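You operate a simulated robot arm through the tools that you are given. There is no shell and no other tool.

You are at the controls of a simulated robot arm. One attempt, no reset.

JOB
Put things in order on the top of the brown table. At the end: the gold snap hook stands where the beige slab stood; the short red pipe is on the brown box; the beige slab stands where the red block with a post stood; the red block with a post stands on top of the yellow tin; whatever was shut is shut again. Leave all else as you found it, and nothing knocked over.

Only the result counts: the job must be done as asked and must still hold three seconds after the hand-in. Knocking over, shifting, dropping, spilling or breaking anything else fails it.

ROBOT AND FRAMES
A 6-joint arm with a two-finger gripper, fixed in place. Base frame: the origin is at the foot of the arm, x ahead of it, y to its left, z up; the work surface is at about z = 0. Units: cm, rad, N and s.
With the tool pointing down near the work surface it reaches from about 24 to 62 cm from the base axis. Its first joint turns from -1.152 to 1.152 rad. Payload 1.37 kg.
Tool frame: the origin (TCP) lies between the finger pads and is the grasp point; the fingertips stand 2.2 cm ahead of it; z points along the fingers, y is the line along which they close. The gripper opens to 9.2 cm; its body begins 6.5 cm behind the TCP.
Orientation is that of the tool frame in the base frame, as a unit quaternion [x, y, z, w]. With the fingers straight down and closing along the base's y, the tool's x points along the base's -x, its y along +y and its z along -z.

CONTROLS
- The arm moves only by the tool servo_tool. Its argument "targets" is a list of rows, each a list of 6 numbers: the shift along the tool's x, y, z in cm, then the turn, a rotation vector about the tool's x, y, z in rad. In form: [[x, y, z, ax, ay, az], ...]. A call has 1 to 20 rows; each row shifts and turns the commanded pose from where the row before left it, along the tool's axes as they then stand. "gripper" is the opening, from 0 (shut) to 1 (fully open), set as the call begins (left out, the last holds). Each row takes 0.2 s and may step no farther than 5 cm and 0.15 rad from the row before; otherwise, or with a gripper value out of range, the whole call is refused. A pose out of reach is approached as far as the arm can. The call stops where the force on the tool passes 40 N (or 10 N more than at its start, if that is more) or the arm is blocked; 0.2 s more then pass. Each finger travels about 5.99 cm/s and halts on what it meets, pressing with about 26 N; the grip force reading is that of the motor and also rises with nothing between the fingers. The clock runs only during rows and for 0.2 s after the last one: add rows that do not move to give the fingers time. The reply holds the time, the measured pose of the TCP, the force on the tool along the base axes, the opening and the grip force, in the units named above and with some noise, with the torque about the TCP (base axes, N m) and any sound that the robot's microphone picked up.
- Cameras (640 x 400 px; columns grow to the right, rows downward): "scene" is fixed at [3.86, -43.53, 58.21]; the picture's right is [0.75, -0.66, 0.00], its down [-0.39, -0.44, -0.81] and it looks along [0.53, 0.61, -0.59] (base axes); focal length 336 px, centre (320, 200). "wrist" rides on the gripper at [7.1, 1.9, -10.2] in the tool frame; the picture's right is [-0.26, 0.97, 0.00], its down [-0.75, -0.20, -0.62] and it looks along [-0.60, -0.16, 0.78] (tool axes); focal length 280 px, centre (320, 200). There is no depth. A picture from a camera that has moved, and an enlarged one, comes with that camera's place and axes in the base frame and with its lens.
- camera(camera): a new picture of that camera. It takes no simulated time.
- inspect(camera, box): a new picture of the part [left, top, right, bottom] of that camera's present view, enlarged. It takes no simulated time.
- sign_off(): hands the job in; it is judged then, once.

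Nothing tells you positions but the pictures and the camera data. Unless the task says otherwise, let go and move clear before handing in.

The tools are called after "Emit:" as name(argument=value, ...) on one line, values as JSON. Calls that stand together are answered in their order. servo_tool: Moves the arm, as the interface text tells. Its arguments: {"type":"object","properties":{"targets":{"type":"array"},"gripper":{"type":"number"}},"required":["targets"]} The other tools are called the same way: camera (camera) takes a picture; inspect (camera, box) takes an enlarged picture of a part of a camera's view; sign_off () hands the job in.

At the start:

```text
t: 0.0
tcp_pos: [36.34, -25.15, 39.56]
orientation: [0.0, 1.0, -0.001, 0.0]
force: [-0.9, -0.8, 0.7]
torque: [0.02, -0.03, 0.03]
opening: 9.2
grip_force: 0.0
```

scene: 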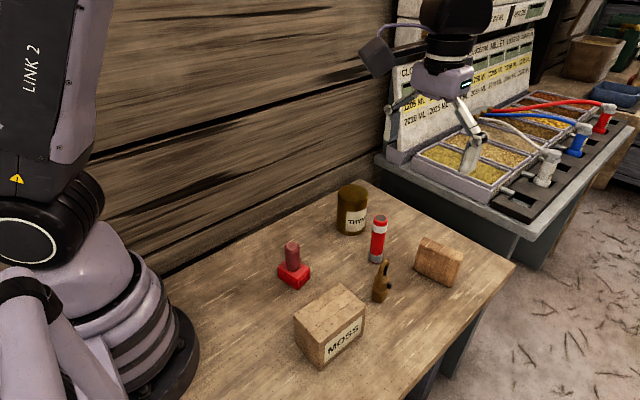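
wrist: 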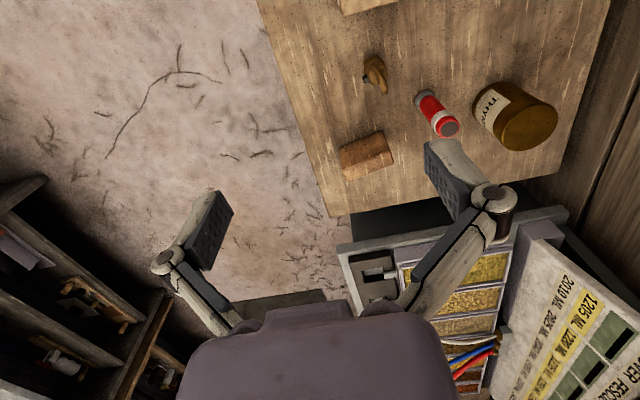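

I see a table with a brown "MOSS" box, a red block with a post, a yellow/brown "THYME" tin, a red pipe, a gold snap hook and a beige slab. I'll look closer before moving anything.

Emit:
inspect(camera="scene", box=[260, 170, 400, 258])

Emit:
inspect(camera="scene", box=[340, 200, 480, 310])

Emit:
inspect(camera="scene", box=[260, 230, 400, 380])

Emit:
inspect(camera="wrist", box=[320, 0, 600, 200])

```text
4.55 times, centred on (330, 214) of scene
camera zoom: at [3.86, -43.53, 58.21], right [0.75, -0.66, 0.0], down [-0.39, -0.44, -0.81], along [0.53, 0.61, -0.59], focal length 1528 px, centre (274, 136)
```

zoom: 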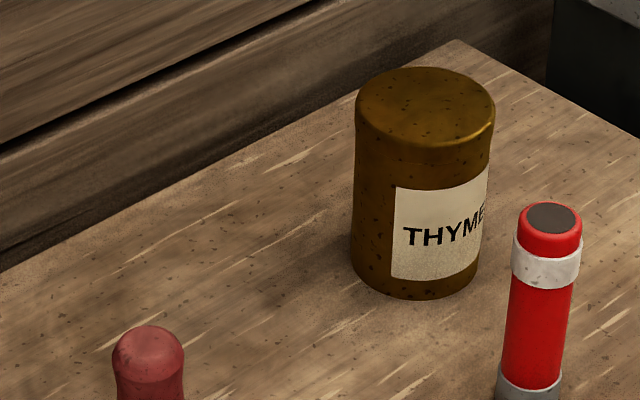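

```text
3.64 times, centred on (410, 255) of scene
camera zoom: at [3.86, -43.53, 58.21], right [0.75, -0.66, 0.0], down [-0.39, -0.44, -0.81], along [0.53, 0.61, -0.59], focal length 1222 px, centre (-7, 0)
```

zoom: 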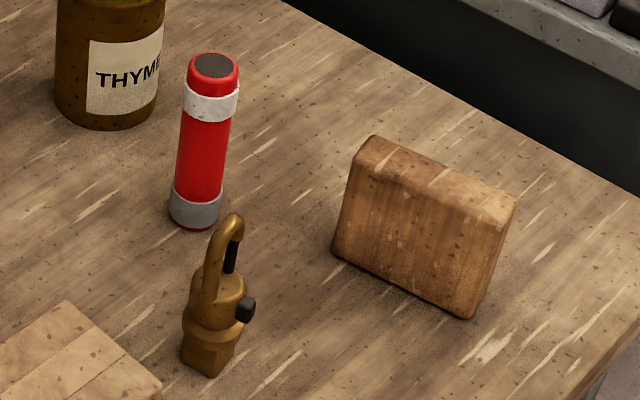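

```text
2.67 times, centred on (330, 305) of scene
camera zoom: at [3.86, -43.53, 58.21], right [0.75, -0.66, 0.0], down [-0.39, -0.44, -0.81], along [0.53, 0.61, -0.59], focal length 896 px, centre (293, -80)
```

zoom: 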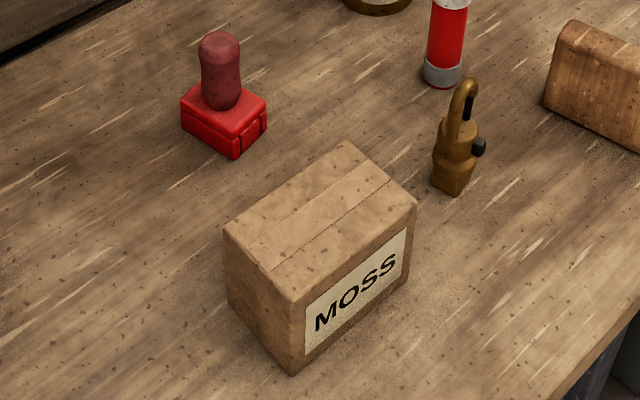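

```text
2.00 times, centred on (460, 100) of wrist
camera zoom: at [29.25, -23.2, 49.79], right [0.26, 0.97, 0.0], down [0.75, -0.2, 0.62], along [0.6, -0.16, -0.78], focal length 561 px, centre (40, 400)
```

zoom: 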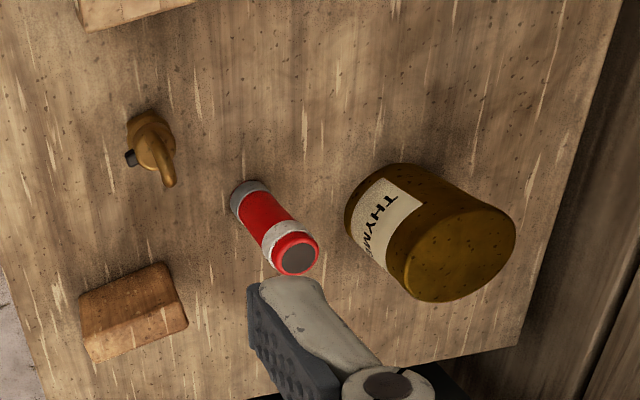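

The job needs no container opened, as far as I can see. First I move over the red block for a closer look with the wrist camera, staying well above everything.

Emit:
servo_tool(targets=[[0.6, 3.4, 3.0, 0, 0, 0], [0.6, 3.4, 3.0, 0, 0, 0], [0.6, 3.4, 3.0, 0, 0, 0], [0.6, 3.4, 3.0, 0, 0, 0], [0.6, 3.4, 3.0, 0, 0, 0], [0.6, 3.4, 3.0, 0, 0, 0], [0.6, 3.4, 3.0, 0, 0, 0], [0, 0, 0, 0, 0, 0]], gripper=1)

Emit:
camera(camera="wrist")

Emit:
camera(camera="scene")

```text
t: 1.8
tcp_pos: [32.17, -1.31, 18.37]
orientation: [0.0, 1.0, 0.0, 0.0]
force: [0.1, 0.7, -0.2]
torque: [-0.01, 0.03, -0.02]
opening: 9.19
grip_force: 0.1
```

```text
taken
camera wrist: at [25.06, 0.48, 28.56], right [0.26, 0.96, 0.0], down [0.75, -0.2, 0.63], along [0.6, -0.16, -0.78], focal length 280 px, centre (320, 200)
```

wrist: 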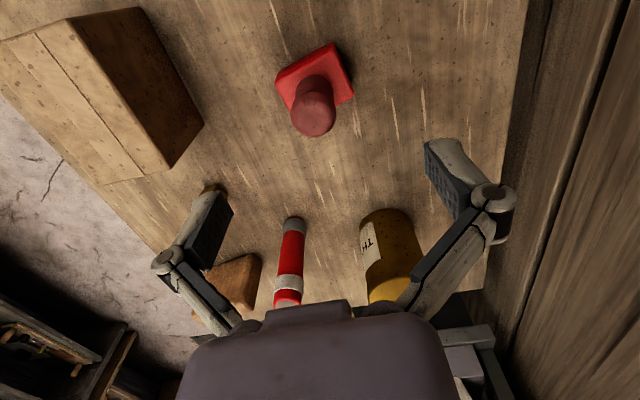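

```text
taken
```

scene: 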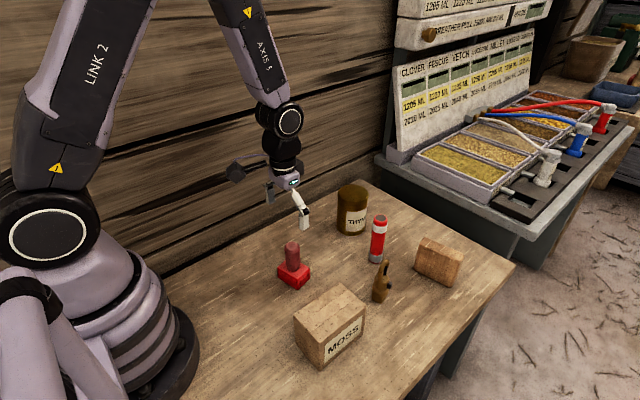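

The gripper is above and slightly before the red block; the block is at about (33, -1.3). I take an enlarged view to measure it.

Emit:
inspect(camera="wrist", box=[240, 30, 400, 150])

Emit:
inspect(camera="wrist", box=[0, 0, 220, 190])

```text
3.33 times, centred on (320, 90) of wrist
camera zoom: at [25.06, 0.48, 28.56], right [0.26, 0.96, 0.0], down [0.75, -0.2, 0.63], along [0.6, -0.16, -0.78], focal length 935 px, centre (320, 567)
```

zoom: 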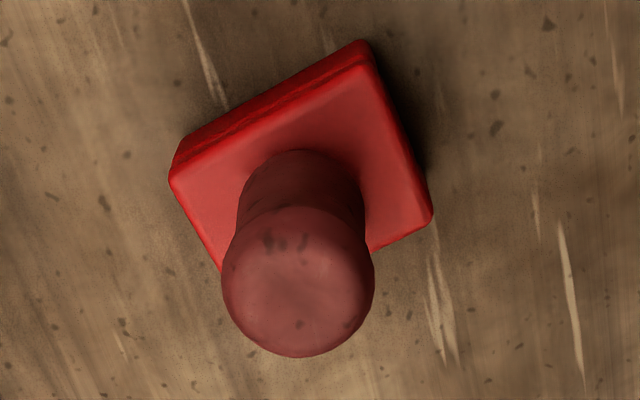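

```text
2.11 times, centred on (110, 95) of wrist
camera zoom: at [25.06, 0.48, 28.56], right [0.26, 0.96, 0.0], down [0.75, -0.2, 0.63], along [0.6, -0.16, -0.78], focal length 590 px, centre (762, 421)
```

zoom: 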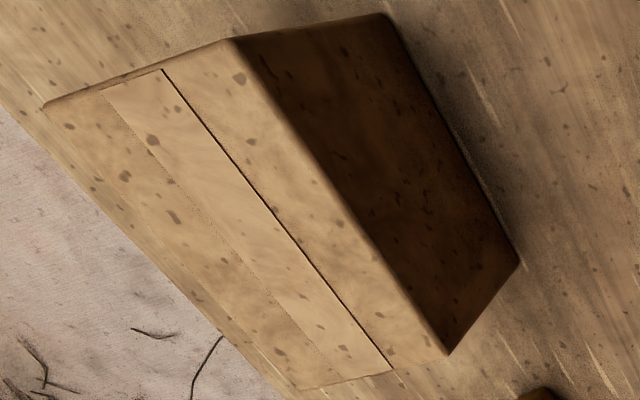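

The red block's post axis measures at about (32.6, -2.0), top at about z 9.5, base about 5.9 x 4.3 cm. I line up and descend to just above the post, then check.

Emit:
servo_tool(targets=[[-0.4, -0.7, 2.0, 0, 0, 0], [0, 0, 2.5, 0, 0, 0], [0, 0, 0, 0, 0, 0]])

Emit:
camera(camera="wrist")

Emit:
inspect(camera="scene", box=[220, 180, 360, 300])

```text
t: 2.6
tcp_pos: [32.59, -2.23, 13.93]
orientation: [0.0, 1.0, 0.0, 0.0]
force: [1.2, 0.6, 0.2]
torque: [0.02, 0.0, -0.01]
opening: 9.19
grip_force: 0.0
```

```text
taken
camera wrist: at [25.4, -0.3, 24.09], right [0.26, 0.97, 0.0], down [0.75, -0.2, 0.63], along [0.6, -0.16, -0.78], focal length 280 px, centre (320, 200)
```

wrist: 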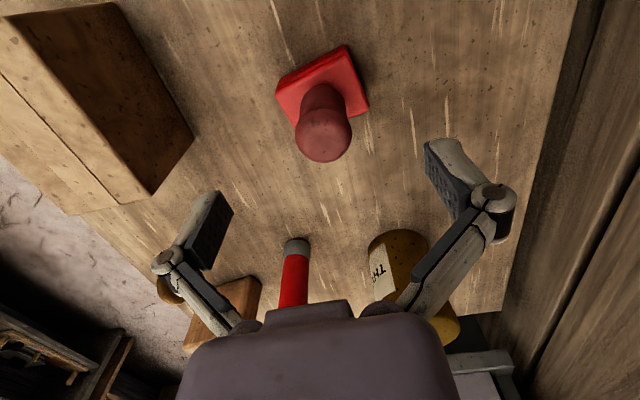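

```text
3.33 times, centred on (290, 240) of scene
camera zoom: at [3.86, -43.53, 58.21], right [0.75, -0.66, 0.0], down [-0.39, -0.44, -0.81], along [0.53, 0.61, -0.59], focal length 1121 px, centre (420, 67)
```

zoom: 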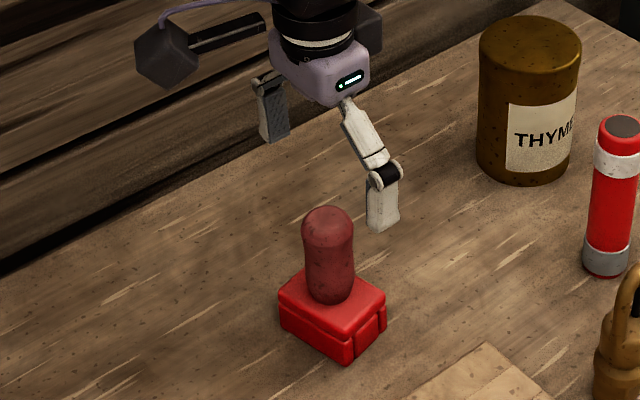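

The post is centred between the fingers to within 2 mm. I descend around it and close.

Emit:
servo_tool(targets=[[0.1, 0.2, 2.5, 0, 0, 0], [0, 0, 2.5, 0, 0, 0], [0, 0, 2.3, 0, 0, 0], [0, 0, 0, 0, 0, 0]])

Emit:
camera(camera="wrist")

Emit:
inspect(camera="scene", box=[220, 180, 360, 300])

```text
t: 3.6
tcp_pos: [32.64, -1.79, 6.7]
orientation: [0.0, 1.0, 0.0, 0.0]
force: [0.1, -0.1, -0.4]
torque: [-0.01, -0.02, 0.01]
opening: 9.22
grip_force: 0.0
```

```text
taken
camera wrist: at [25.46, 0.14, 16.92], right [0.26, 0.97, 0.0], down [0.75, -0.2, 0.63], along [0.6, -0.16, -0.78], focal length 280 px, centre (320, 200)
```

wrist: 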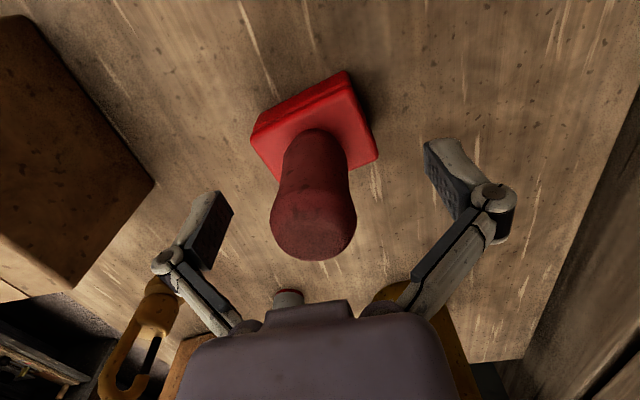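

```text
3.33 times, centred on (290, 240) of scene
camera zoom: at [3.86, -43.53, 58.21], right [0.75, -0.66, 0.0], down [-0.39, -0.44, -0.81], along [0.53, 0.61, -0.59], focal length 1121 px, centre (420, 67)
```

zoom: 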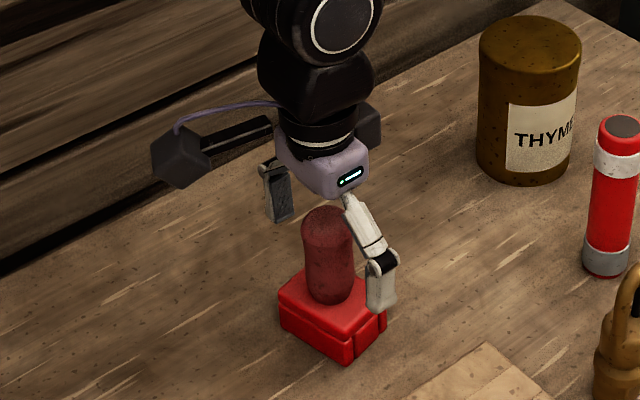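

The post sits between the pads and the tips are clear of the base. I close on it, holding still while the fingers travel.

Emit:
servo_tool(targets=[[0, -0.15, 0, 0, 0, 0], [0, 0, 0, 0, 0, 0]])

Emit:
servo_tool(targets=[[0, 0, 0, 0, 0, 0], [0, 0, 0, 0, 0, 0], [0, 0, 0, 0, 0, 0], [0, 0, 0, 0, 0, 0], [0, 0, 0, 0, 0, 0]], gripper=0)

Emit:
camera(camera="wrist")

```text
t: 4.2
tcp_pos: [32.63, -1.89, 6.72]
orientation: [0.0, 1.0, -0.001, 0.0]
force: [-0.2, -0.3, -0.1]
torque: [0.03, -0.02, 0.01]
opening: 9.21
grip_force: 0.1
```

```text
t: 5.4
tcp_pos: [32.56, -2.0, 6.85]
orientation: [0.0, 1.0, 0.0, 0.0]
force: [-0.3, 0.5, 7.8]
torque: [0.03, 0.01, 0.01]
opening: 3.05
grip_force: 25.8
```

```text
taken
camera wrist: at [25.44, -0.07, 17.01], right [0.26, 0.97, 0.0], down [0.75, -0.2, 0.63], along [0.6, -0.16, -0.78], focal length 280 px, centre (320, 200)
```

wrist: 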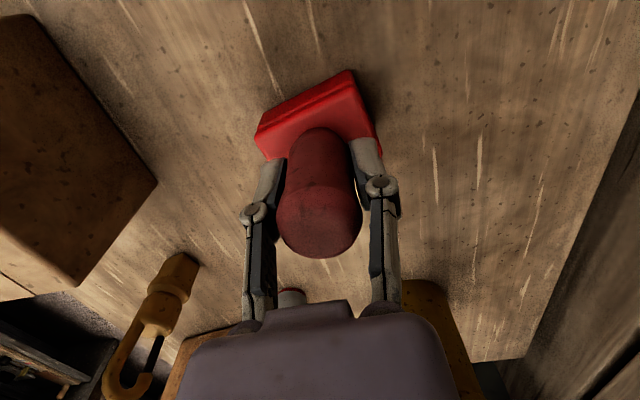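

Gripped at 3.05 cm opening. I lift straight up and check that the block comes along.

Emit:
servo_tool(targets=[[0, 0, -1, 0, 0, 0], [0, 0, -2, 0, 0, 0], [0, 0, -3, 0, 0, 0], [0, 0, -4, 0, 0, 0], [0, 0, -4, 0, 0, 0], [0, 0, 0, 0, 0, 0]])

Emit:
camera(camera="wrist")

Emit:
camera(camera="scene")

```text
t: 6.8
tcp_pos: [32.52, -1.88, 20.74]
orientation: [-0.001, 1.0, -0.001, 0.0]
force: [-0.2, -0.7, -0.5]
torque: [-0.01, 0.0, 0.01]
opening: 0.0
grip_force: 26.6
```

```text
taken
camera wrist: at [25.32, -0.05, 30.91], right [0.26, 0.97, 0.0], down [0.75, -0.2, 0.62], along [0.6, -0.16, -0.78], focal length 280 px, centre (320, 200)
```

wrist: 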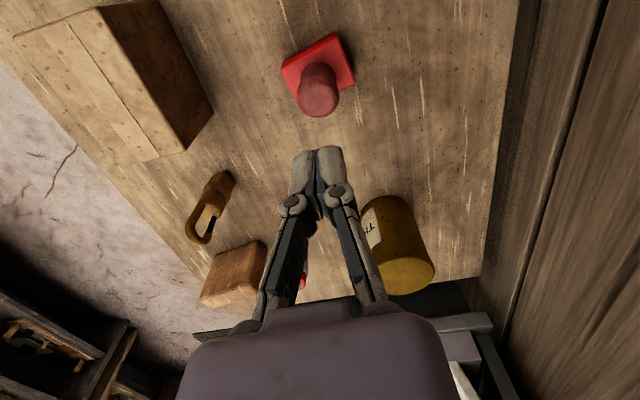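

```text
taken
```

scene: 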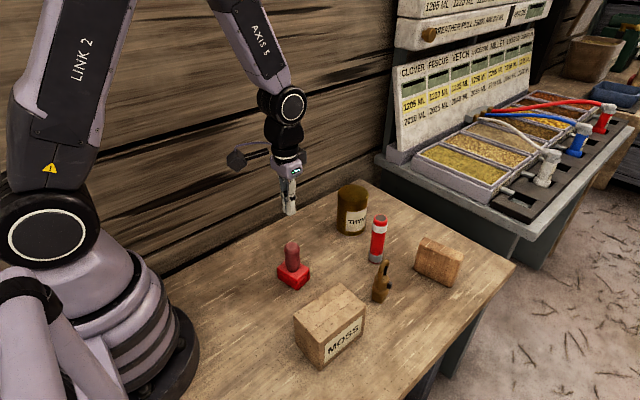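

The post slipped out of the grip; the block is still standing upright. I look closely at it to see whether it moved and what the post's shape is.

Emit:
inspect(camera="scene", box=[265, 230, 325, 300])

Emit:
inspect(camera="wrist", box=[270, 20, 370, 130])

Emit:
inspect(camera="wrist", box=[240, 120, 400, 320])

```text
5.71 times, centred on (295, 265) of scene
camera zoom: at [3.86, -43.53, 58.21], right [0.75, -0.66, 0.0], down [-0.39, -0.44, -0.81], along [0.53, 0.61, -0.59], focal length 1921 px, centre (463, -171)
```

zoom: 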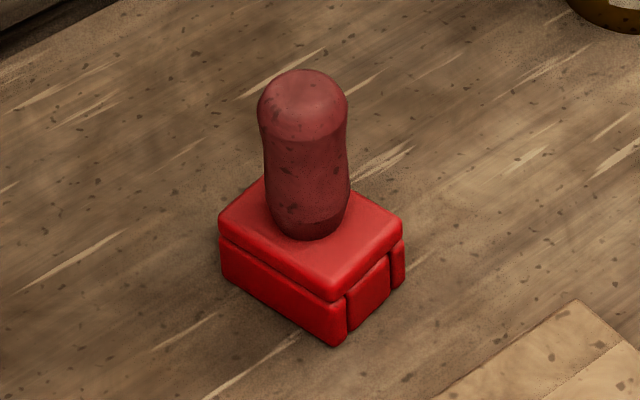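

```text
3.64 times, centred on (320, 75) of wrist
camera zoom: at [25.32, -0.05, 30.91], right [0.26, 0.97, 0.0], down [0.75, -0.2, 0.62], along [0.6, -0.16, -0.78], focal length 1020 px, centre (320, 654)
```

zoom: 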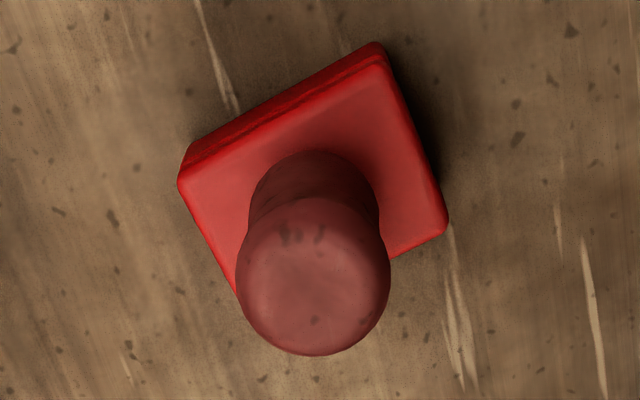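

```text
2.00 times, centred on (320, 220) of wrist
camera zoom: at [25.32, -0.05, 30.91], right [0.26, 0.97, 0.0], down [0.75, -0.2, 0.62], along [0.6, -0.16, -0.78], focal length 561 px, centre (320, 160)
```

zoom: 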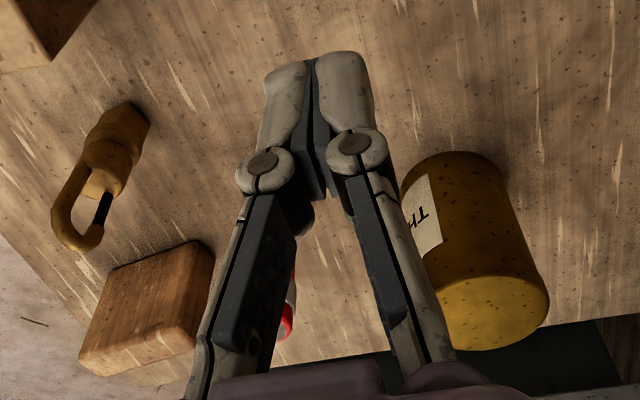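

The block hasn't moved noticeably (still about (32.4, -2.0)), and the post widens slightly toward its dome. I'll regrip it lower on the post, then lift very slowly while watching the force.

Emit:
servo_tool(targets=[[0, 0, 0, 0, 0, 0], [0, 0, 0, 0, 0, 0], [0, 0, 0, 0, 0, 0], [0, 0, 0, 0, 0, 0], [0.1, -0.1, 3.5, 0, 0, 0], [0, 0, 3.5, 0, 0, 0], [0, 0, 3.5, 0, 0, 0], [0, 0, 2.5, 0, 0, 0], [0, 0, 2.2, 0, 0, 0], [0, 0, 0, 0, 0, 0]], gripper=1)

Emit:
camera(camera="wrist")

Emit:
inspect(camera="scene", box=[240, 190, 360, 300])

```text
t: 9.0
tcp_pos: [32.43, -2.09, 5.68]
orientation: [0.001, 1.0, 0.0, -0.001]
force: [0.0, -0.8, -0.2]
torque: [0.01, 0.0, 0.01]
opening: 9.21
grip_force: 0.1
```

```text
taken
camera wrist: at [25.31, -0.12, 15.76], right [0.26, 0.97, 0.0], down [0.75, -0.2, 0.63], along [0.6, -0.16, -0.78], focal length 280 px, centre (320, 200)
```

wrist: 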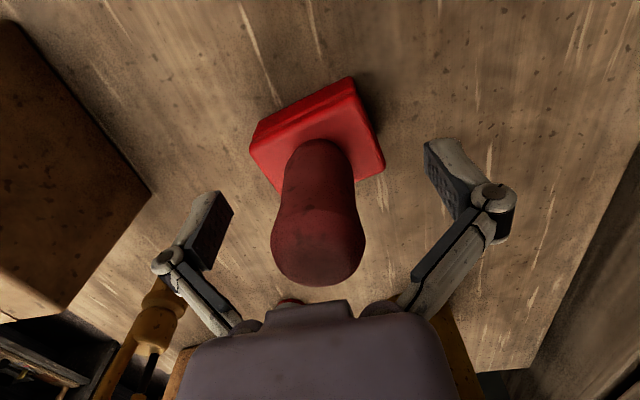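

```text
3.64 times, centred on (300, 245) of scene
camera zoom: at [3.86, -43.53, 58.21], right [0.75, -0.66, 0.0], down [-0.39, -0.44, -0.81], along [0.53, 0.61, -0.59], focal length 1222 px, centre (393, 36)
```

zoom: 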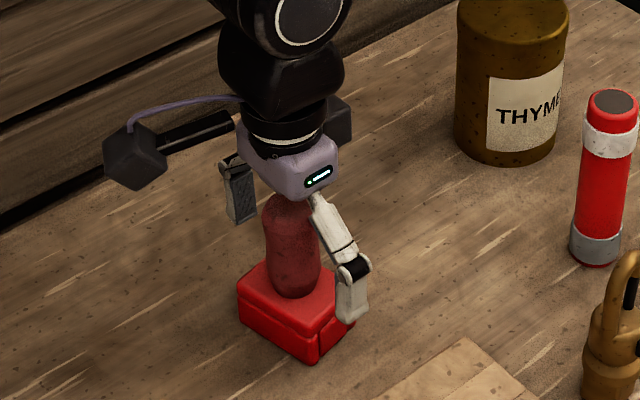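

The fingers straddle the lower post, tips above the base. I close, then creep up a few millimetres to read the lifting force.

Emit:
servo_tool(targets=[[0, 0, 0, 0, 0, 0], [0, 0, 0, 0, 0, 0], [0, 0, 0, 0, 0, 0], [0, 0, 0, 0, 0, 0], [0, 0, 0, 0, 0, 0], [0, 0, 0, 0, 0, 0]], gripper=0)

Emit:
servo_tool(targets=[[0, 0, -0.15, 0, 0, 0], [0, 0, -0.15, 0, 0, 0]])

Emit:
servo_tool(targets=[[0, 0, -0.15, 0, 0, 0], [0, 0, -0.15, 0, 0, 0]])

Emit:
inspect(camera="scene", box=[240, 190, 360, 300])

```text
t: 10.1
tcp_pos: [32.53, -2.2, 5.77]
orientation: [0.001, 1.0, 0.001, 0.002]
force: [-0.6, -1.2, 4.1]
torque: [0.03, -0.03, -0.02]
opening: 3.08
grip_force: 26.1
stopped in row 5: the force on the tool passed its limit at 42 N (the readings are from after the stop); the commanded pose is now the measured one
```

```text
t: 10.7
tcp_pos: [32.44, -2.16, 5.97]
orientation: [0.001, 1.0, 0.0, 0.001]
force: [0.6, 0.1, 0.0]
torque: [-0.02, 0.0, 0.01]
opening: 3.07
grip_force: 25.6
```

```text
t: 11.3
tcp_pos: [32.49, -2.09, 6.35]
orientation: [0.001, 1.0, 0.001, 0.001]
force: [-0.8, 0.4, -0.8]
torque: [-0.01, 0.0, 0.02]
opening: 3.07
grip_force: 26.0
```

```text
3.64 times, centred on (300, 245) of scene
camera zoom: at [3.86, -43.53, 58.21], right [0.75, -0.66, 0.0], down [-0.39, -0.44, -0.81], along [0.53, 0.61, -0.59], focal length 1222 px, centre (393, 36)
```

zoom: 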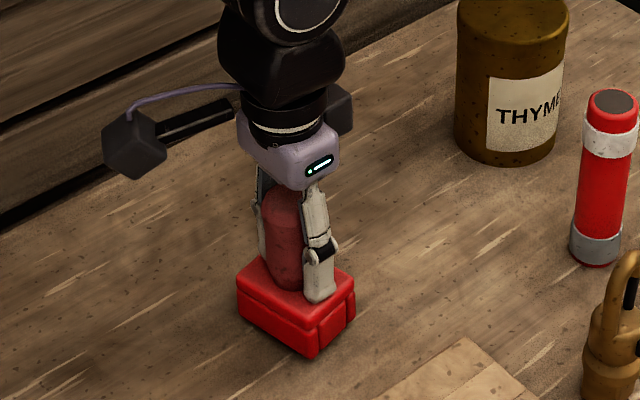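

The base seems to have risen slightly with the fingers. I keep lifting slowly and check again.

Emit:
servo_tool(targets=[[0, 0, -0.2, 0, 0, 0], [0, 0, -0.2, 0, 0, 0], [0, 0, -0.2, 0, 0, 0], [0, 0, -0.2, 0, 0, 0], [0, 0, -0.2, 0, 0, 0], [0, 0, 0, 0, 0, 0]])

Emit:
inspect(camera="scene", box=[240, 190, 360, 300])

Emit:
camera(camera="wrist")

```text
t: 12.7
tcp_pos: [32.53, -2.17, 7.31]
orientation: [0.001, 1.0, 0.0, 0.001]
force: [0.1, -0.1, 0.0]
torque: [-0.02, 0.02, -0.01]
opening: 3.04
grip_force: 26.1
```

```text
3.64 times, centred on (300, 245) of scene
camera zoom: at [3.86, -43.53, 58.21], right [0.75, -0.66, 0.0], down [-0.39, -0.44, -0.81], along [0.53, 0.61, -0.59], focal length 1222 px, centre (393, 36)
```

zoom: 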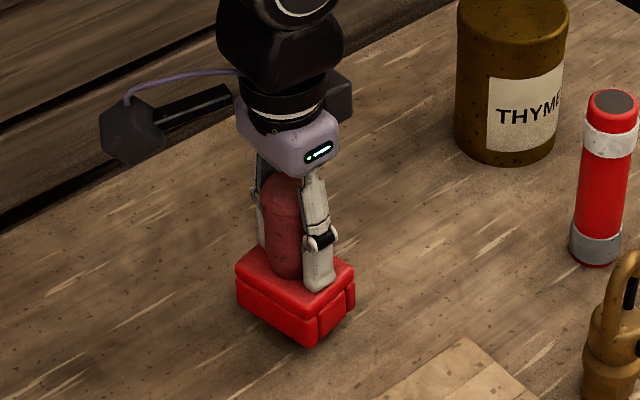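

```text
taken
camera wrist: at [25.36, -0.15, 17.46], right [0.26, 0.96, 0.0], down [0.75, -0.21, 0.63], along [0.6, -0.16, -0.78], focal length 280 px, centre (320, 200)
```

wrist: 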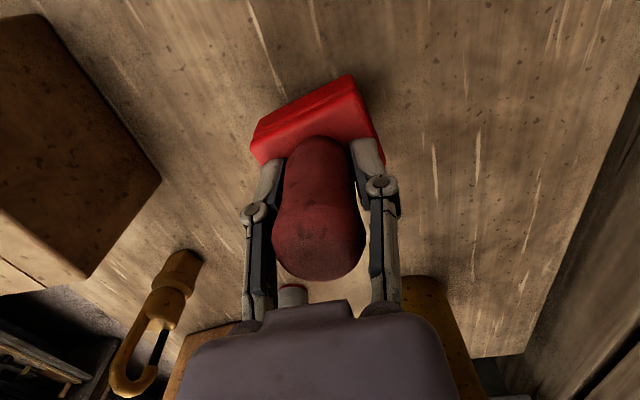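

The block is off the table. I check whether it creeps in the grip by holding still for a second and comparing.

Emit:
servo_tool(targets=[[0, 0, 0, 0, 0, 0], [0, 0, 0, 0, 0, 0], [0, 0, 0, 0, 0, 0], [0, 0, 0, 0, 0, 0], [0, 0, 0, 0, 0, 0]])

Emit:
inspect(camera="scene", box=[240, 190, 360, 300])

Emit:
camera(camera="wrist")

```text
t: 13.9
tcp_pos: [32.46, -2.05, 7.26]
orientation: [0.001, 1.0, 0.001, 0.001]
force: [0.1, -0.6, 0.4]
torque: [-0.01, -0.01, -0.01]
opening: 3.03
grip_force: 26.5
```

```text
3.64 times, centred on (300, 245) of scene
camera zoom: at [3.86, -43.53, 58.21], right [0.75, -0.66, 0.0], down [-0.39, -0.44, -0.81], along [0.53, 0.61, -0.59], focal length 1222 px, centre (393, 36)
```

zoom: 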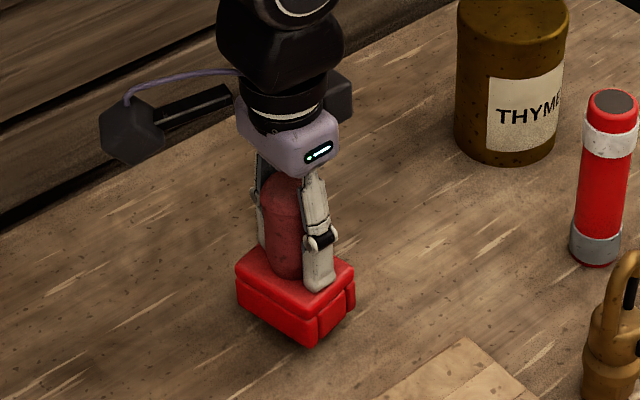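

```text
taken
camera wrist: at [25.37, -0.15, 17.45], right [0.26, 0.96, 0.0], down [0.75, -0.21, 0.63], along [0.6, -0.16, -0.78], focal length 280 px, centre (320, 200)
```

wrist: 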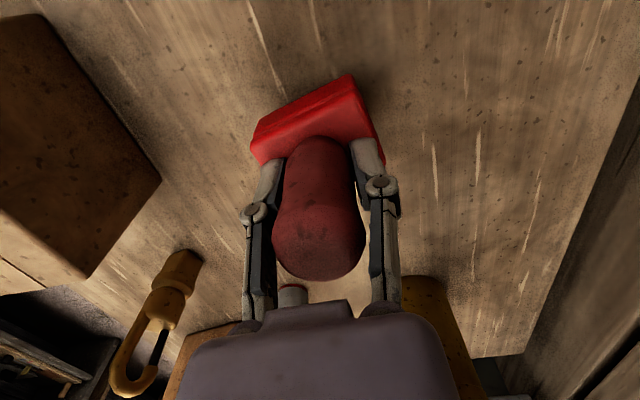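

No creep while still, so the slip came from lifting too briskly. I continue with gently ramped motion and keep checking.

Emit:
servo_tool(targets=[[0, 0, -0.1, 0, 0, 0], [0, 0, -0.2, 0, 0, 0], [0, 0, -0.25, 0, 0, 0], [0, 0, -0.3, 0, 0, 0], [0, 0, -0.3, 0, 0, 0], [0, 0, -0.3, 0, 0, 0], [0, 0, -0.3, 0, 0, 0], [0, 0, -0.3, 0, 0, 0], [0, 0, -0.25, 0, 0, 0], [0, 0, -0.2, 0, 0, 0], [0, 0, -0.1, 0, 0, 0], [0, 0, 0, 0, 0, 0]])

Emit:
camera(camera="wrist")

Emit:
inspect(camera="scene", box=[240, 190, 360, 300])

```text
t: 16.5
tcp_pos: [32.54, -2.15, 9.99]
orientation: [0.001, 1.0, 0.0, 0.001]
force: [-0.1, 0.2, -0.9]
torque: [-0.04, -0.01, 0.0]
opening: 3.04
grip_force: 25.6
```

```text
taken
camera wrist: at [25.33, -0.13, 20.13], right [0.26, 0.96, 0.0], down [0.75, -0.21, 0.63], along [0.6, -0.16, -0.78], focal length 280 px, centre (320, 200)
```

wrist: 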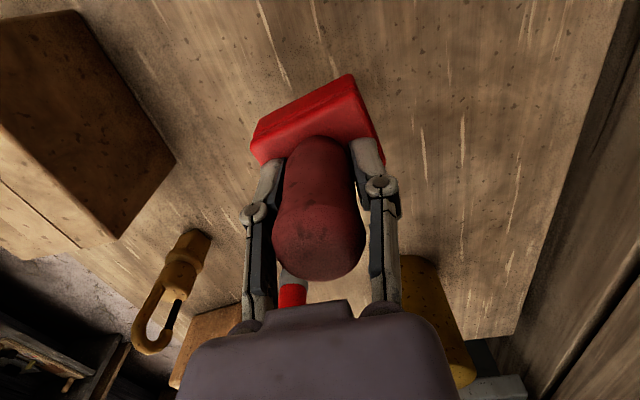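

```text
3.64 times, centred on (300, 245) of scene
camera zoom: at [3.86, -43.53, 58.21], right [0.75, -0.66, 0.0], down [-0.39, -0.44, -0.81], along [0.53, 0.61, -0.59], focal length 1222 px, centre (393, 36)
```

zoom: 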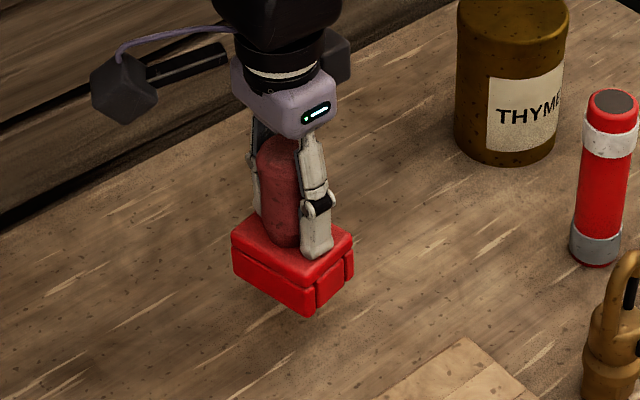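

The grip holds without slip. I continue up with ramped motion to clear the tin's height.

Emit:
servo_tool(targets=[[0, 0, -0.1, 0, 0, 0], [0, 0, -0.2, 0, 0, 0], [0, 0, -0.3, 0, 0, 0], [0, 0, -0.4, 0, 0, 0], [0, 0, -0.5, 0, 0, 0], [0, 0, -0.55, 0, 0, 0], [0, 0, -0.6, 0, 0, 0], [0, 0, -0.6, 0, 0, 0], [0, 0, -0.6, 0, 0, 0], [0, 0, -0.6, 0, 0, 0], [0, 0, -0.6, 0, 0, 0], [0, 0, -0.6, 0, 0, 0], [0, 0, -0.6, 0, 0, 0], [0, 0, -0.6, 0, 0, 0], [0, 0, -0.55, 0, 0, 0], [0, 0, -0.5, 0, 0, 0], [0, 0, -0.4, 0, 0, 0], [0, 0, -0.3, 0, 0, 0], [0, 0, -0.2, 0, 0, 0], [0, 0, -0.1, 0, 0, 0]])

Emit:
camera(camera="wrist")

Emit:
camera(camera="scene")

```text
t: 20.7
tcp_pos: [32.42, -2.13, 18.75]
orientation: [0.001, 1.0, 0.0, 0.002]
force: [0.0, 1.1, -1.2]
torque: [-0.01, -0.01, -0.01]
opening: 3.04
grip_force: 26.1
```

```text
taken
camera wrist: at [25.29, -0.21, 29.02], right [0.26, 0.96, 0.0], down [0.75, -0.21, 0.63], along [0.61, -0.16, -0.78], focal length 280 px, centre (320, 200)
```

wrist: 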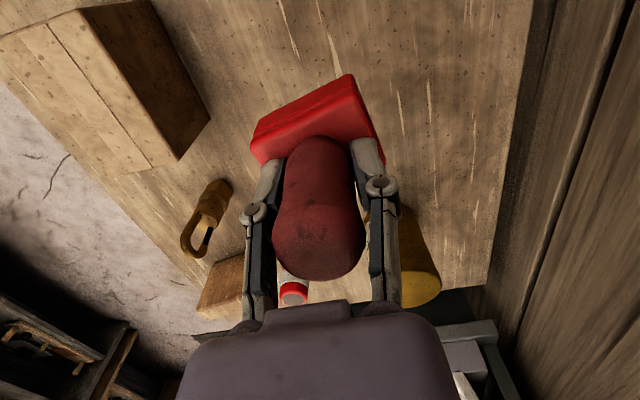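

```text
taken
```

scene: 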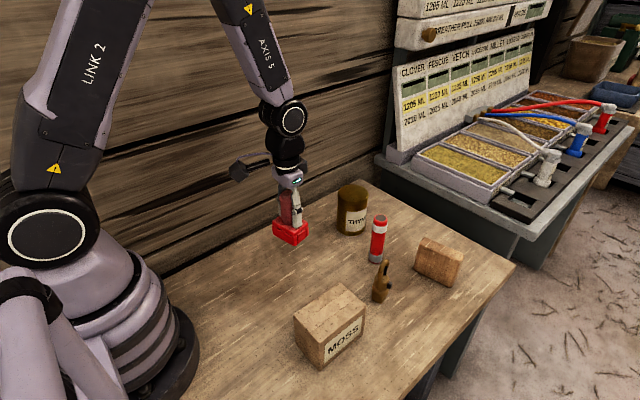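

Held firmly at height. I move forward toward the tin with ramped steps, pausing short of it to measure the tin.

Emit:
servo_tool(targets=[[-0.15, 0, 0, 0, 0, 0], [-0.3, 0, 0, 0, 0, 0], [-0.5, 0, 0, 0, 0, 0], [-0.7, 0, 0, 0, 0, 0], [-0.9, 0, 0, 0, 0, 0], [-1.0, 0, 0, 0, 0, 0], [-1.0, 0, 0, 0, 0, 0], [-1.0, 0, 0, 0, 0, 0], [-1.0, 0, 0, 0, 0, 0], [-1.0, 0, 0, 0, 0, 0], [-1.0, 0, 0, 0, 0, 0], [-0.9, 0, 0, 0, 0, 0], [-0.7, 0, 0, 0, 0, 0], [-0.5, 0, 0, 0, 0, 0], [-0.3, 0, 0, 0, 0, 0], [-0.15, 0, 0, 0, 0, 0], [0, 0, 0, 0, 0, 0]])

Emit:
camera(camera="wrist")

Emit:
inspect(camera="scene", box=[270, 130, 430, 250])

```text
t: 24.3
tcp_pos: [43.6, -2.11, 18.75]
orientation: [0.002, 1.0, 0.0, 0.001]
force: [-0.8, 1.3, -0.8]
torque: [-0.01, -0.02, 0.02]
opening: 3.06
grip_force: 25.8
```

```text
taken
camera wrist: at [36.43, -0.19, 28.99], right [0.26, 0.96, 0.0], down [0.75, -0.21, 0.63], along [0.6, -0.16, -0.78], focal length 280 px, centre (320, 200)
```

wrist: 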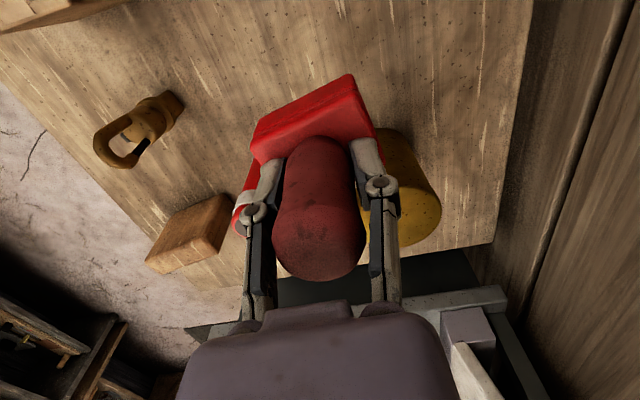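

```text
3.33 times, centred on (350, 190) of scene
camera zoom: at [3.86, -43.53, 58.21], right [0.75, -0.66, 0.0], down [-0.39, -0.44, -0.81], along [0.53, 0.61, -0.59], focal length 1121 px, centre (220, 233)
```

zoom: 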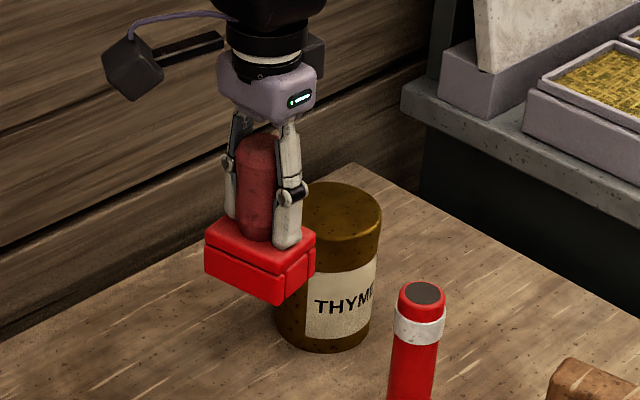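

The block hangs level, bottom at about z 12.8, and the tin top lies at about z 10.6 near (54.2, 2.2). I zoom to refine the tin's centre.

Emit:
inspect(camera="wrist", box=[340, 110, 480, 270])

Emit:
inspect(camera="scene", box=[310, 160, 400, 240])

```text
2.50 times, centred on (410, 190) of wrist
camera zoom: at [36.43, -0.19, 28.99], right [0.26, 0.96, 0.0], down [0.75, -0.21, 0.63], along [0.6, -0.16, -0.78], focal length 701 px, centre (95, 225)
```

zoom: 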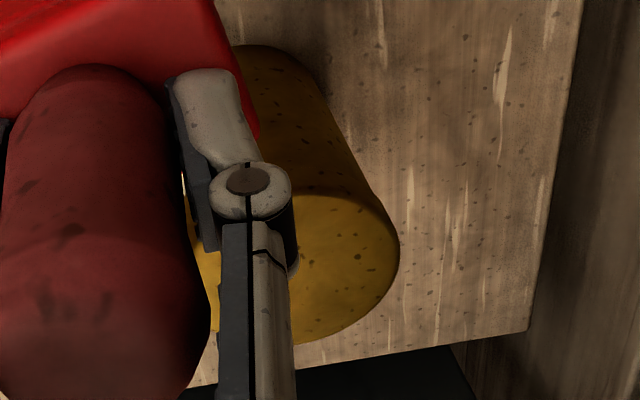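

```text
5.00 times, centred on (355, 200) of scene
camera zoom: at [3.86, -43.53, 58.21], right [0.75, -0.66, 0.0], down [-0.39, -0.44, -0.81], along [0.53, 0.61, -0.59], focal length 1681 px, centre (145, 200)
```

zoom: 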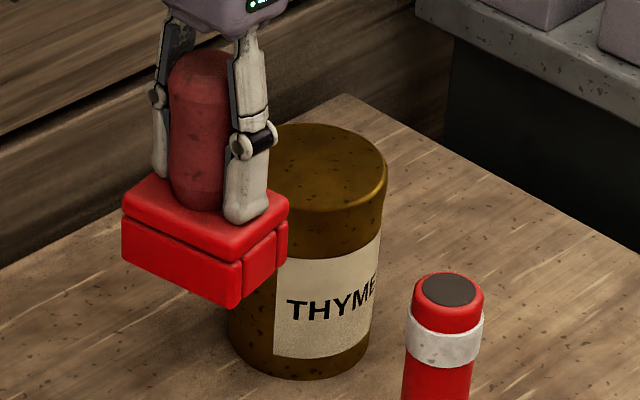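

Tin centre refined to about (54.25, 2.15). I move over it with ramped steps.

Emit:
servo_tool(targets=[[-0.144, 0.0576, 0, 0, 0, 0], [-0.288, 0.115, 0, 0, 0, 0], [-0.48, 0.192, 0, 0, 0, 0], [-0.672, 0.269, 0, 0, 0, 0], [-0.864, 0.345, 0, 0, 0, 0], [-0.96, 0.384, 0, 0, 0, 0], [-0.96, 0.384, 0, 0, 0, 0], [-0.96, 0.384, 0, 0, 0, 0], [-0.96, 0.384, 0, 0, 0, 0], [-0.96, 0.384, 0, 0, 0, 0], [-0.96, 0.384, 0, 0, 0, 0], [-0.864, 0.345, 0, 0, 0, 0], [-0.672, 0.269, 0, 0, 0, 0], [-0.48, 0.192, 0, 0, 0, 0], [-0.288, 0.115, 0, 0, 0, 0], [-0.144, 0.0576, 0, 0, 0, 0], [0, 0, 0, 0, 0, 0]])

Emit:
camera(camera="wrist")

Emit:
inspect(camera="scene", box=[290, 130, 410, 250])

```text
t: 27.9
tcp_pos: [54.18, 2.07, 18.88]
orientation: [0.001, 1.0, -0.001, 0.001]
force: [0.0, 0.4, -1.3]
torque: [0.0, -0.04, 0.0]
opening: 3.07
grip_force: 25.6
```

```text
taken
camera wrist: at [47.07, 4.04, 29.04], right [0.26, 0.96, 0.0], down [0.75, -0.21, 0.63], along [0.6, -0.16, -0.78], focal length 280 px, centre (320, 200)
```

wrist: 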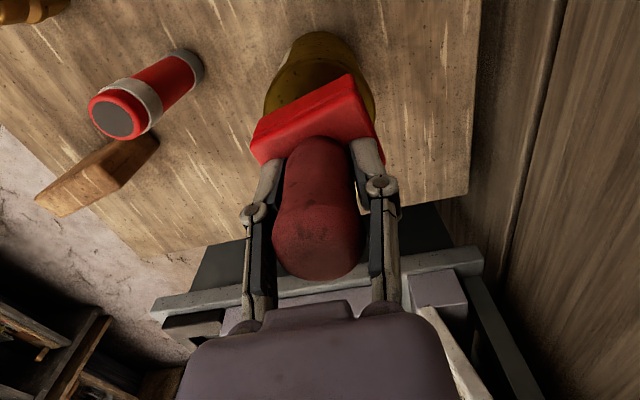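

```text
3.33 times, centred on (350, 190) of scene
camera zoom: at [3.86, -43.53, 58.21], right [0.75, -0.66, 0.0], down [-0.39, -0.44, -0.81], along [0.53, 0.61, -0.59], focal length 1121 px, centre (220, 233)
```

zoom: 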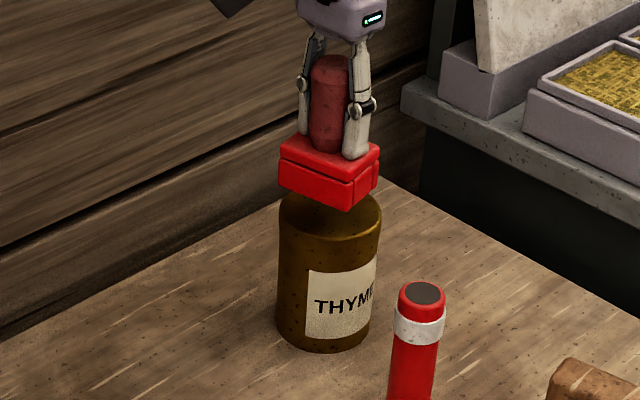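

Aligned over the tin's centre. I lower slowly to just above the tin top.

Emit:
servo_tool(targets=[[0, 0, 0.1, 0, 0, 0], [0, 0, 0.2, 0, 0, 0], [0, 0, 0.3, 0, 0, 0], [0, 0, 0.3, 0, 0, 0], [0, 0, 0.3, 0, 0, 0], [0, 0, 0.2, 0, 0, 0], [0, 0, 0.15, 0, 0, 0], [0, 0, 0.1, 0, 0, 0], [0, 0, 0, 0, 0, 0]])

Emit:
inspect(camera="scene", box=[310, 150, 400, 240])

Emit:
camera(camera="wrist")

```text
t: 29.9
tcp_pos: [54.31, 2.09, 17.15]
orientation: [0.001, 1.0, -0.001, 0.001]
force: [-0.2, -0.3, -0.7]
torque: [0.01, -0.02, -0.01]
opening: 3.07
grip_force: 25.7
```

```text
4.44 times, centred on (355, 195) of scene
camera zoom: at [3.86, -43.53, 58.21], right [0.75, -0.66, 0.0], down [-0.39, -0.44, -0.81], along [0.53, 0.61, -0.59], focal length 1494 px, centre (164, 222)
```

zoom: 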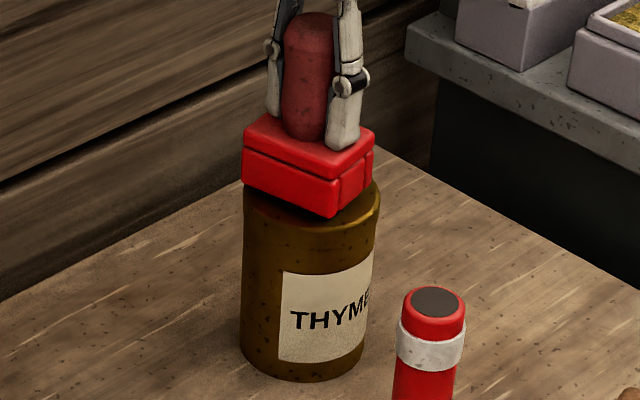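

```text
taken
camera wrist: at [47.1, 4.08, 27.38], right [0.26, 0.96, 0.0], down [0.75, -0.21, 0.63], along [0.6, -0.16, -0.78], focal length 280 px, centre (320, 200)
```

wrist: 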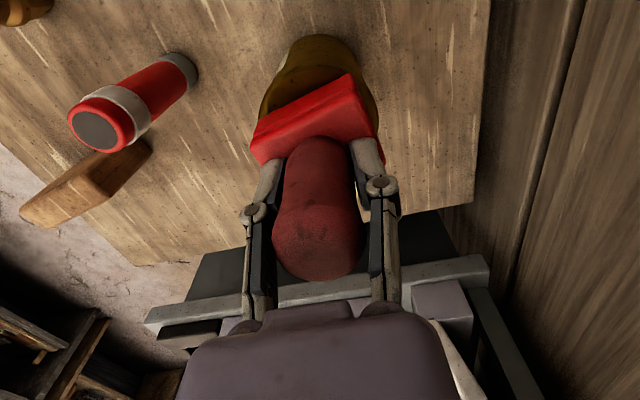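

Nearly touching. I creep down in small steps, watching for contact force.

Emit:
servo_tool(targets=[[0, 0, 0.1, 0, 0, 0], [0, 0, 0.1, 0, 0, 0], [0, 0, 0, 0, 0, 0]])

Emit:
servo_tool(targets=[[0, 0, 0.1, 0, 0, 0], [0, 0, 0.1, 0, 0, 0], [0, 0, 0, 0, 0, 0]])

Emit:
inspect(camera="scene", box=[310, 150, 400, 240])

```text
t: 30.7
tcp_pos: [54.18, 2.04, 16.97]
orientation: [0.002, 1.0, 0.0, 0.001]
force: [-0.1, 0.2, -0.7]
torque: [0.0, 0.03, 0.01]
opening: 3.06
grip_force: 25.7
```

```text
t: 31.5
tcp_pos: [54.18, 2.19, 16.8]
orientation: [0.002, 1.0, 0.001, 0.001]
force: [0.4, -0.3, -1.6]
torque: [0.01, 0.0, 0.0]
opening: 3.08
grip_force: 26.2
```

```text
4.44 times, centred on (355, 195) of scene
camera zoom: at [3.86, -43.53, 58.21], right [0.75, -0.66, 0.0], down [-0.39, -0.44, -0.81], along [0.53, 0.61, -0.59], focal length 1494 px, centre (164, 222)
```

zoom: 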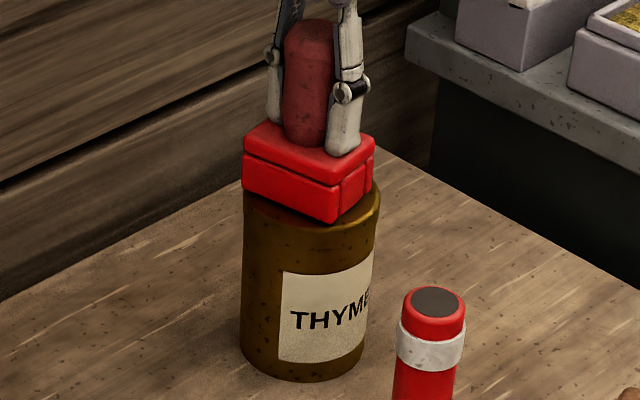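

No contact yet; still about 0.3 cm to go. I keep creeping down.

Emit:
servo_tool(targets=[[0, 0, 0.1, 0, 0, 0], [0, 0, 0.1, 0, 0, 0], [0, 0, 0, 0, 0, 0]])

Emit:
servo_tool(targets=[[0, 0, 0.1, 0, 0, 0], [0, 0, 0, 0, 0, 0]])

Emit:
inspect(camera="scene", box=[310, 150, 400, 240])

```text
t: 32.3
tcp_pos: [54.4, 2.11, 16.75]
orientation: [0.001, 1.0, 0.0, 0.003]
force: [-4.3, -2.9, 18.6]
torque: [-0.07, 0.46, 0.04]
opening: 3.06
grip_force: 26.1
```

```text
t: 32.9
tcp_pos: [54.32, 2.13, 16.68]
orientation: [0.001, 1.0, 0.0, 0.003]
force: [-5.3, -2.7, 29.5]
torque: [-0.1, 0.36, -0.01]
opening: 3.04
grip_force: 26.1
```

```text
4.44 times, centred on (355, 195) of scene
camera zoom: at [3.84, -43.53, 58.21], right [0.75, -0.66, 0.0], down [-0.39, -0.44, -0.81], along [0.53, 0.61, -0.59], focal length 1494 px, centre (164, 222)
```

zoom: 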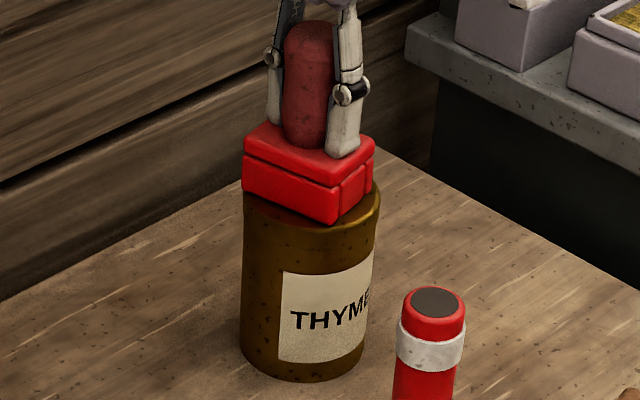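

Firm contact on the tin (about 30 N). I back off slightly to relieve the force, then open the fingers.

Emit:
servo_tool(targets=[[0, 0, -0.1, 0, 0, 0], [0, 0, -0.08, 0, 0, 0], [0, 0, 0, 0, 0, 0]])

```text
t: 33.7
tcp_pos: [54.21, 2.19, 16.77]
orientation: [0.0, 1.0, 0.0, 0.002]
force: [4.3, -2.7, 13.2]
torque: [-0.06, -0.48, -0.08]
opening: 3.1
grip_force: 26.1
```

Emit:
servo_tool(targets=[[0, 0, -0.06, 0, 0, 0], [0, 0, 0, 0, 0, 0]])

Emit:
inspect(camera="scene", box=[310, 150, 400, 240])

Emit:
camera(camera="wrist")

```text
t: 34.3
tcp_pos: [54.2, 2.21, 16.67]
orientation: [0.0, 1.0, 0.001, 0.001]
force: [1.6, -1.1, 7.7]
torque: [-0.01, -0.23, -0.03]
opening: 3.12
grip_force: 25.8
```

```text
4.44 times, centred on (355, 195) of scene
camera zoom: at [3.85, -43.53, 58.21], right [0.75, -0.66, 0.0], down [-0.39, -0.44, -0.81], along [0.53, 0.61, -0.59], focal length 1494 px, centre (164, 222)
```

zoom: 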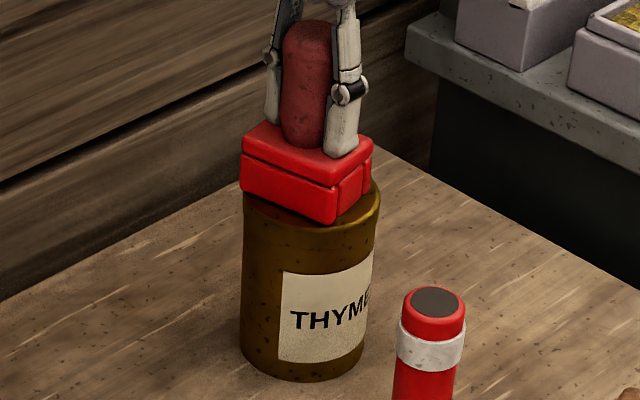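

```text
taken
camera wrist: at [47.08, 4.11, 26.93], right [0.26, 0.96, 0.0], down [0.75, -0.21, 0.63], along [0.6, -0.16, -0.78], focal length 280 px, centre (320, 200)
```

wrist: 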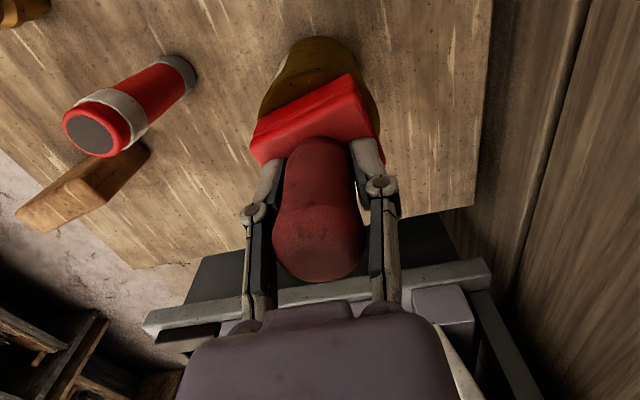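

Residual push is small. I open the fingers partly and wait, then check that the block rests level.

Emit:
servo_tool(targets=[[0, 0, 0, 0, 0, 0], [0, 0, 0, 0, 0, 0], [0, 0, 0, 0, 0, 0], [0, 0, 0, 0, 0, 0]], gripper=0.6)

Emit:
inspect(camera="scene", box=[310, 150, 400, 240])

Emit:
camera(camera="wrist")

```text
t: 35.3
tcp_pos: [54.31, 2.15, 16.71]
orientation: [0.001, 1.0, 0.0, 0.001]
force: [-0.2, 0.5, 0.3]
torque: [-0.02, 0.0, 0.02]
opening: 5.49
grip_force: 0.1
```

```text
4.44 times, centred on (355, 195) of scene
camera zoom: at [3.86, -43.53, 58.21], right [0.75, -0.66, 0.0], down [-0.39, -0.44, -0.81], along [0.53, 0.61, -0.59], focal length 1494 px, centre (164, 222)
```

zoom: 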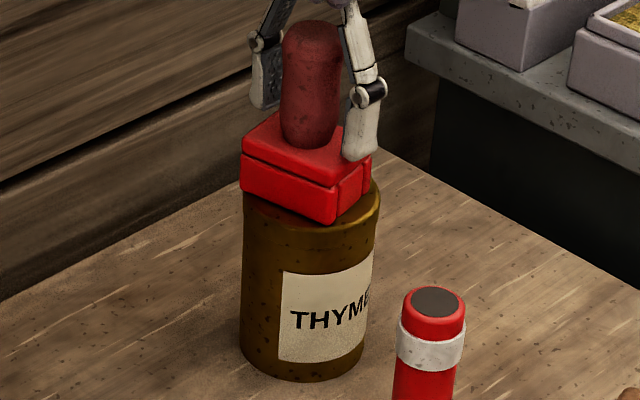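

```text
taken
camera wrist: at [47.1, 4.09, 26.95], right [0.26, 0.96, 0.0], down [0.75, -0.21, 0.63], along [0.6, -0.16, -0.78], focal length 280 px, centre (320, 200)
```

wrist: 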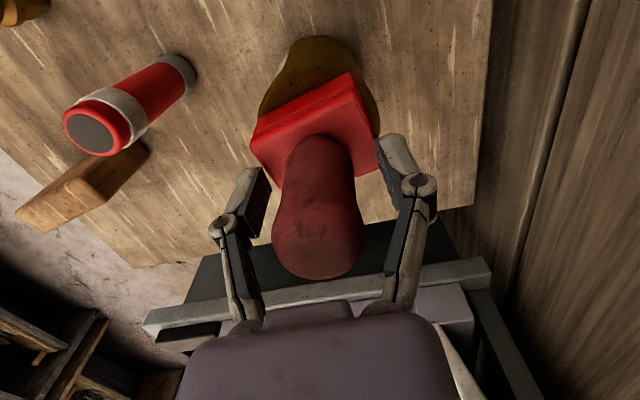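

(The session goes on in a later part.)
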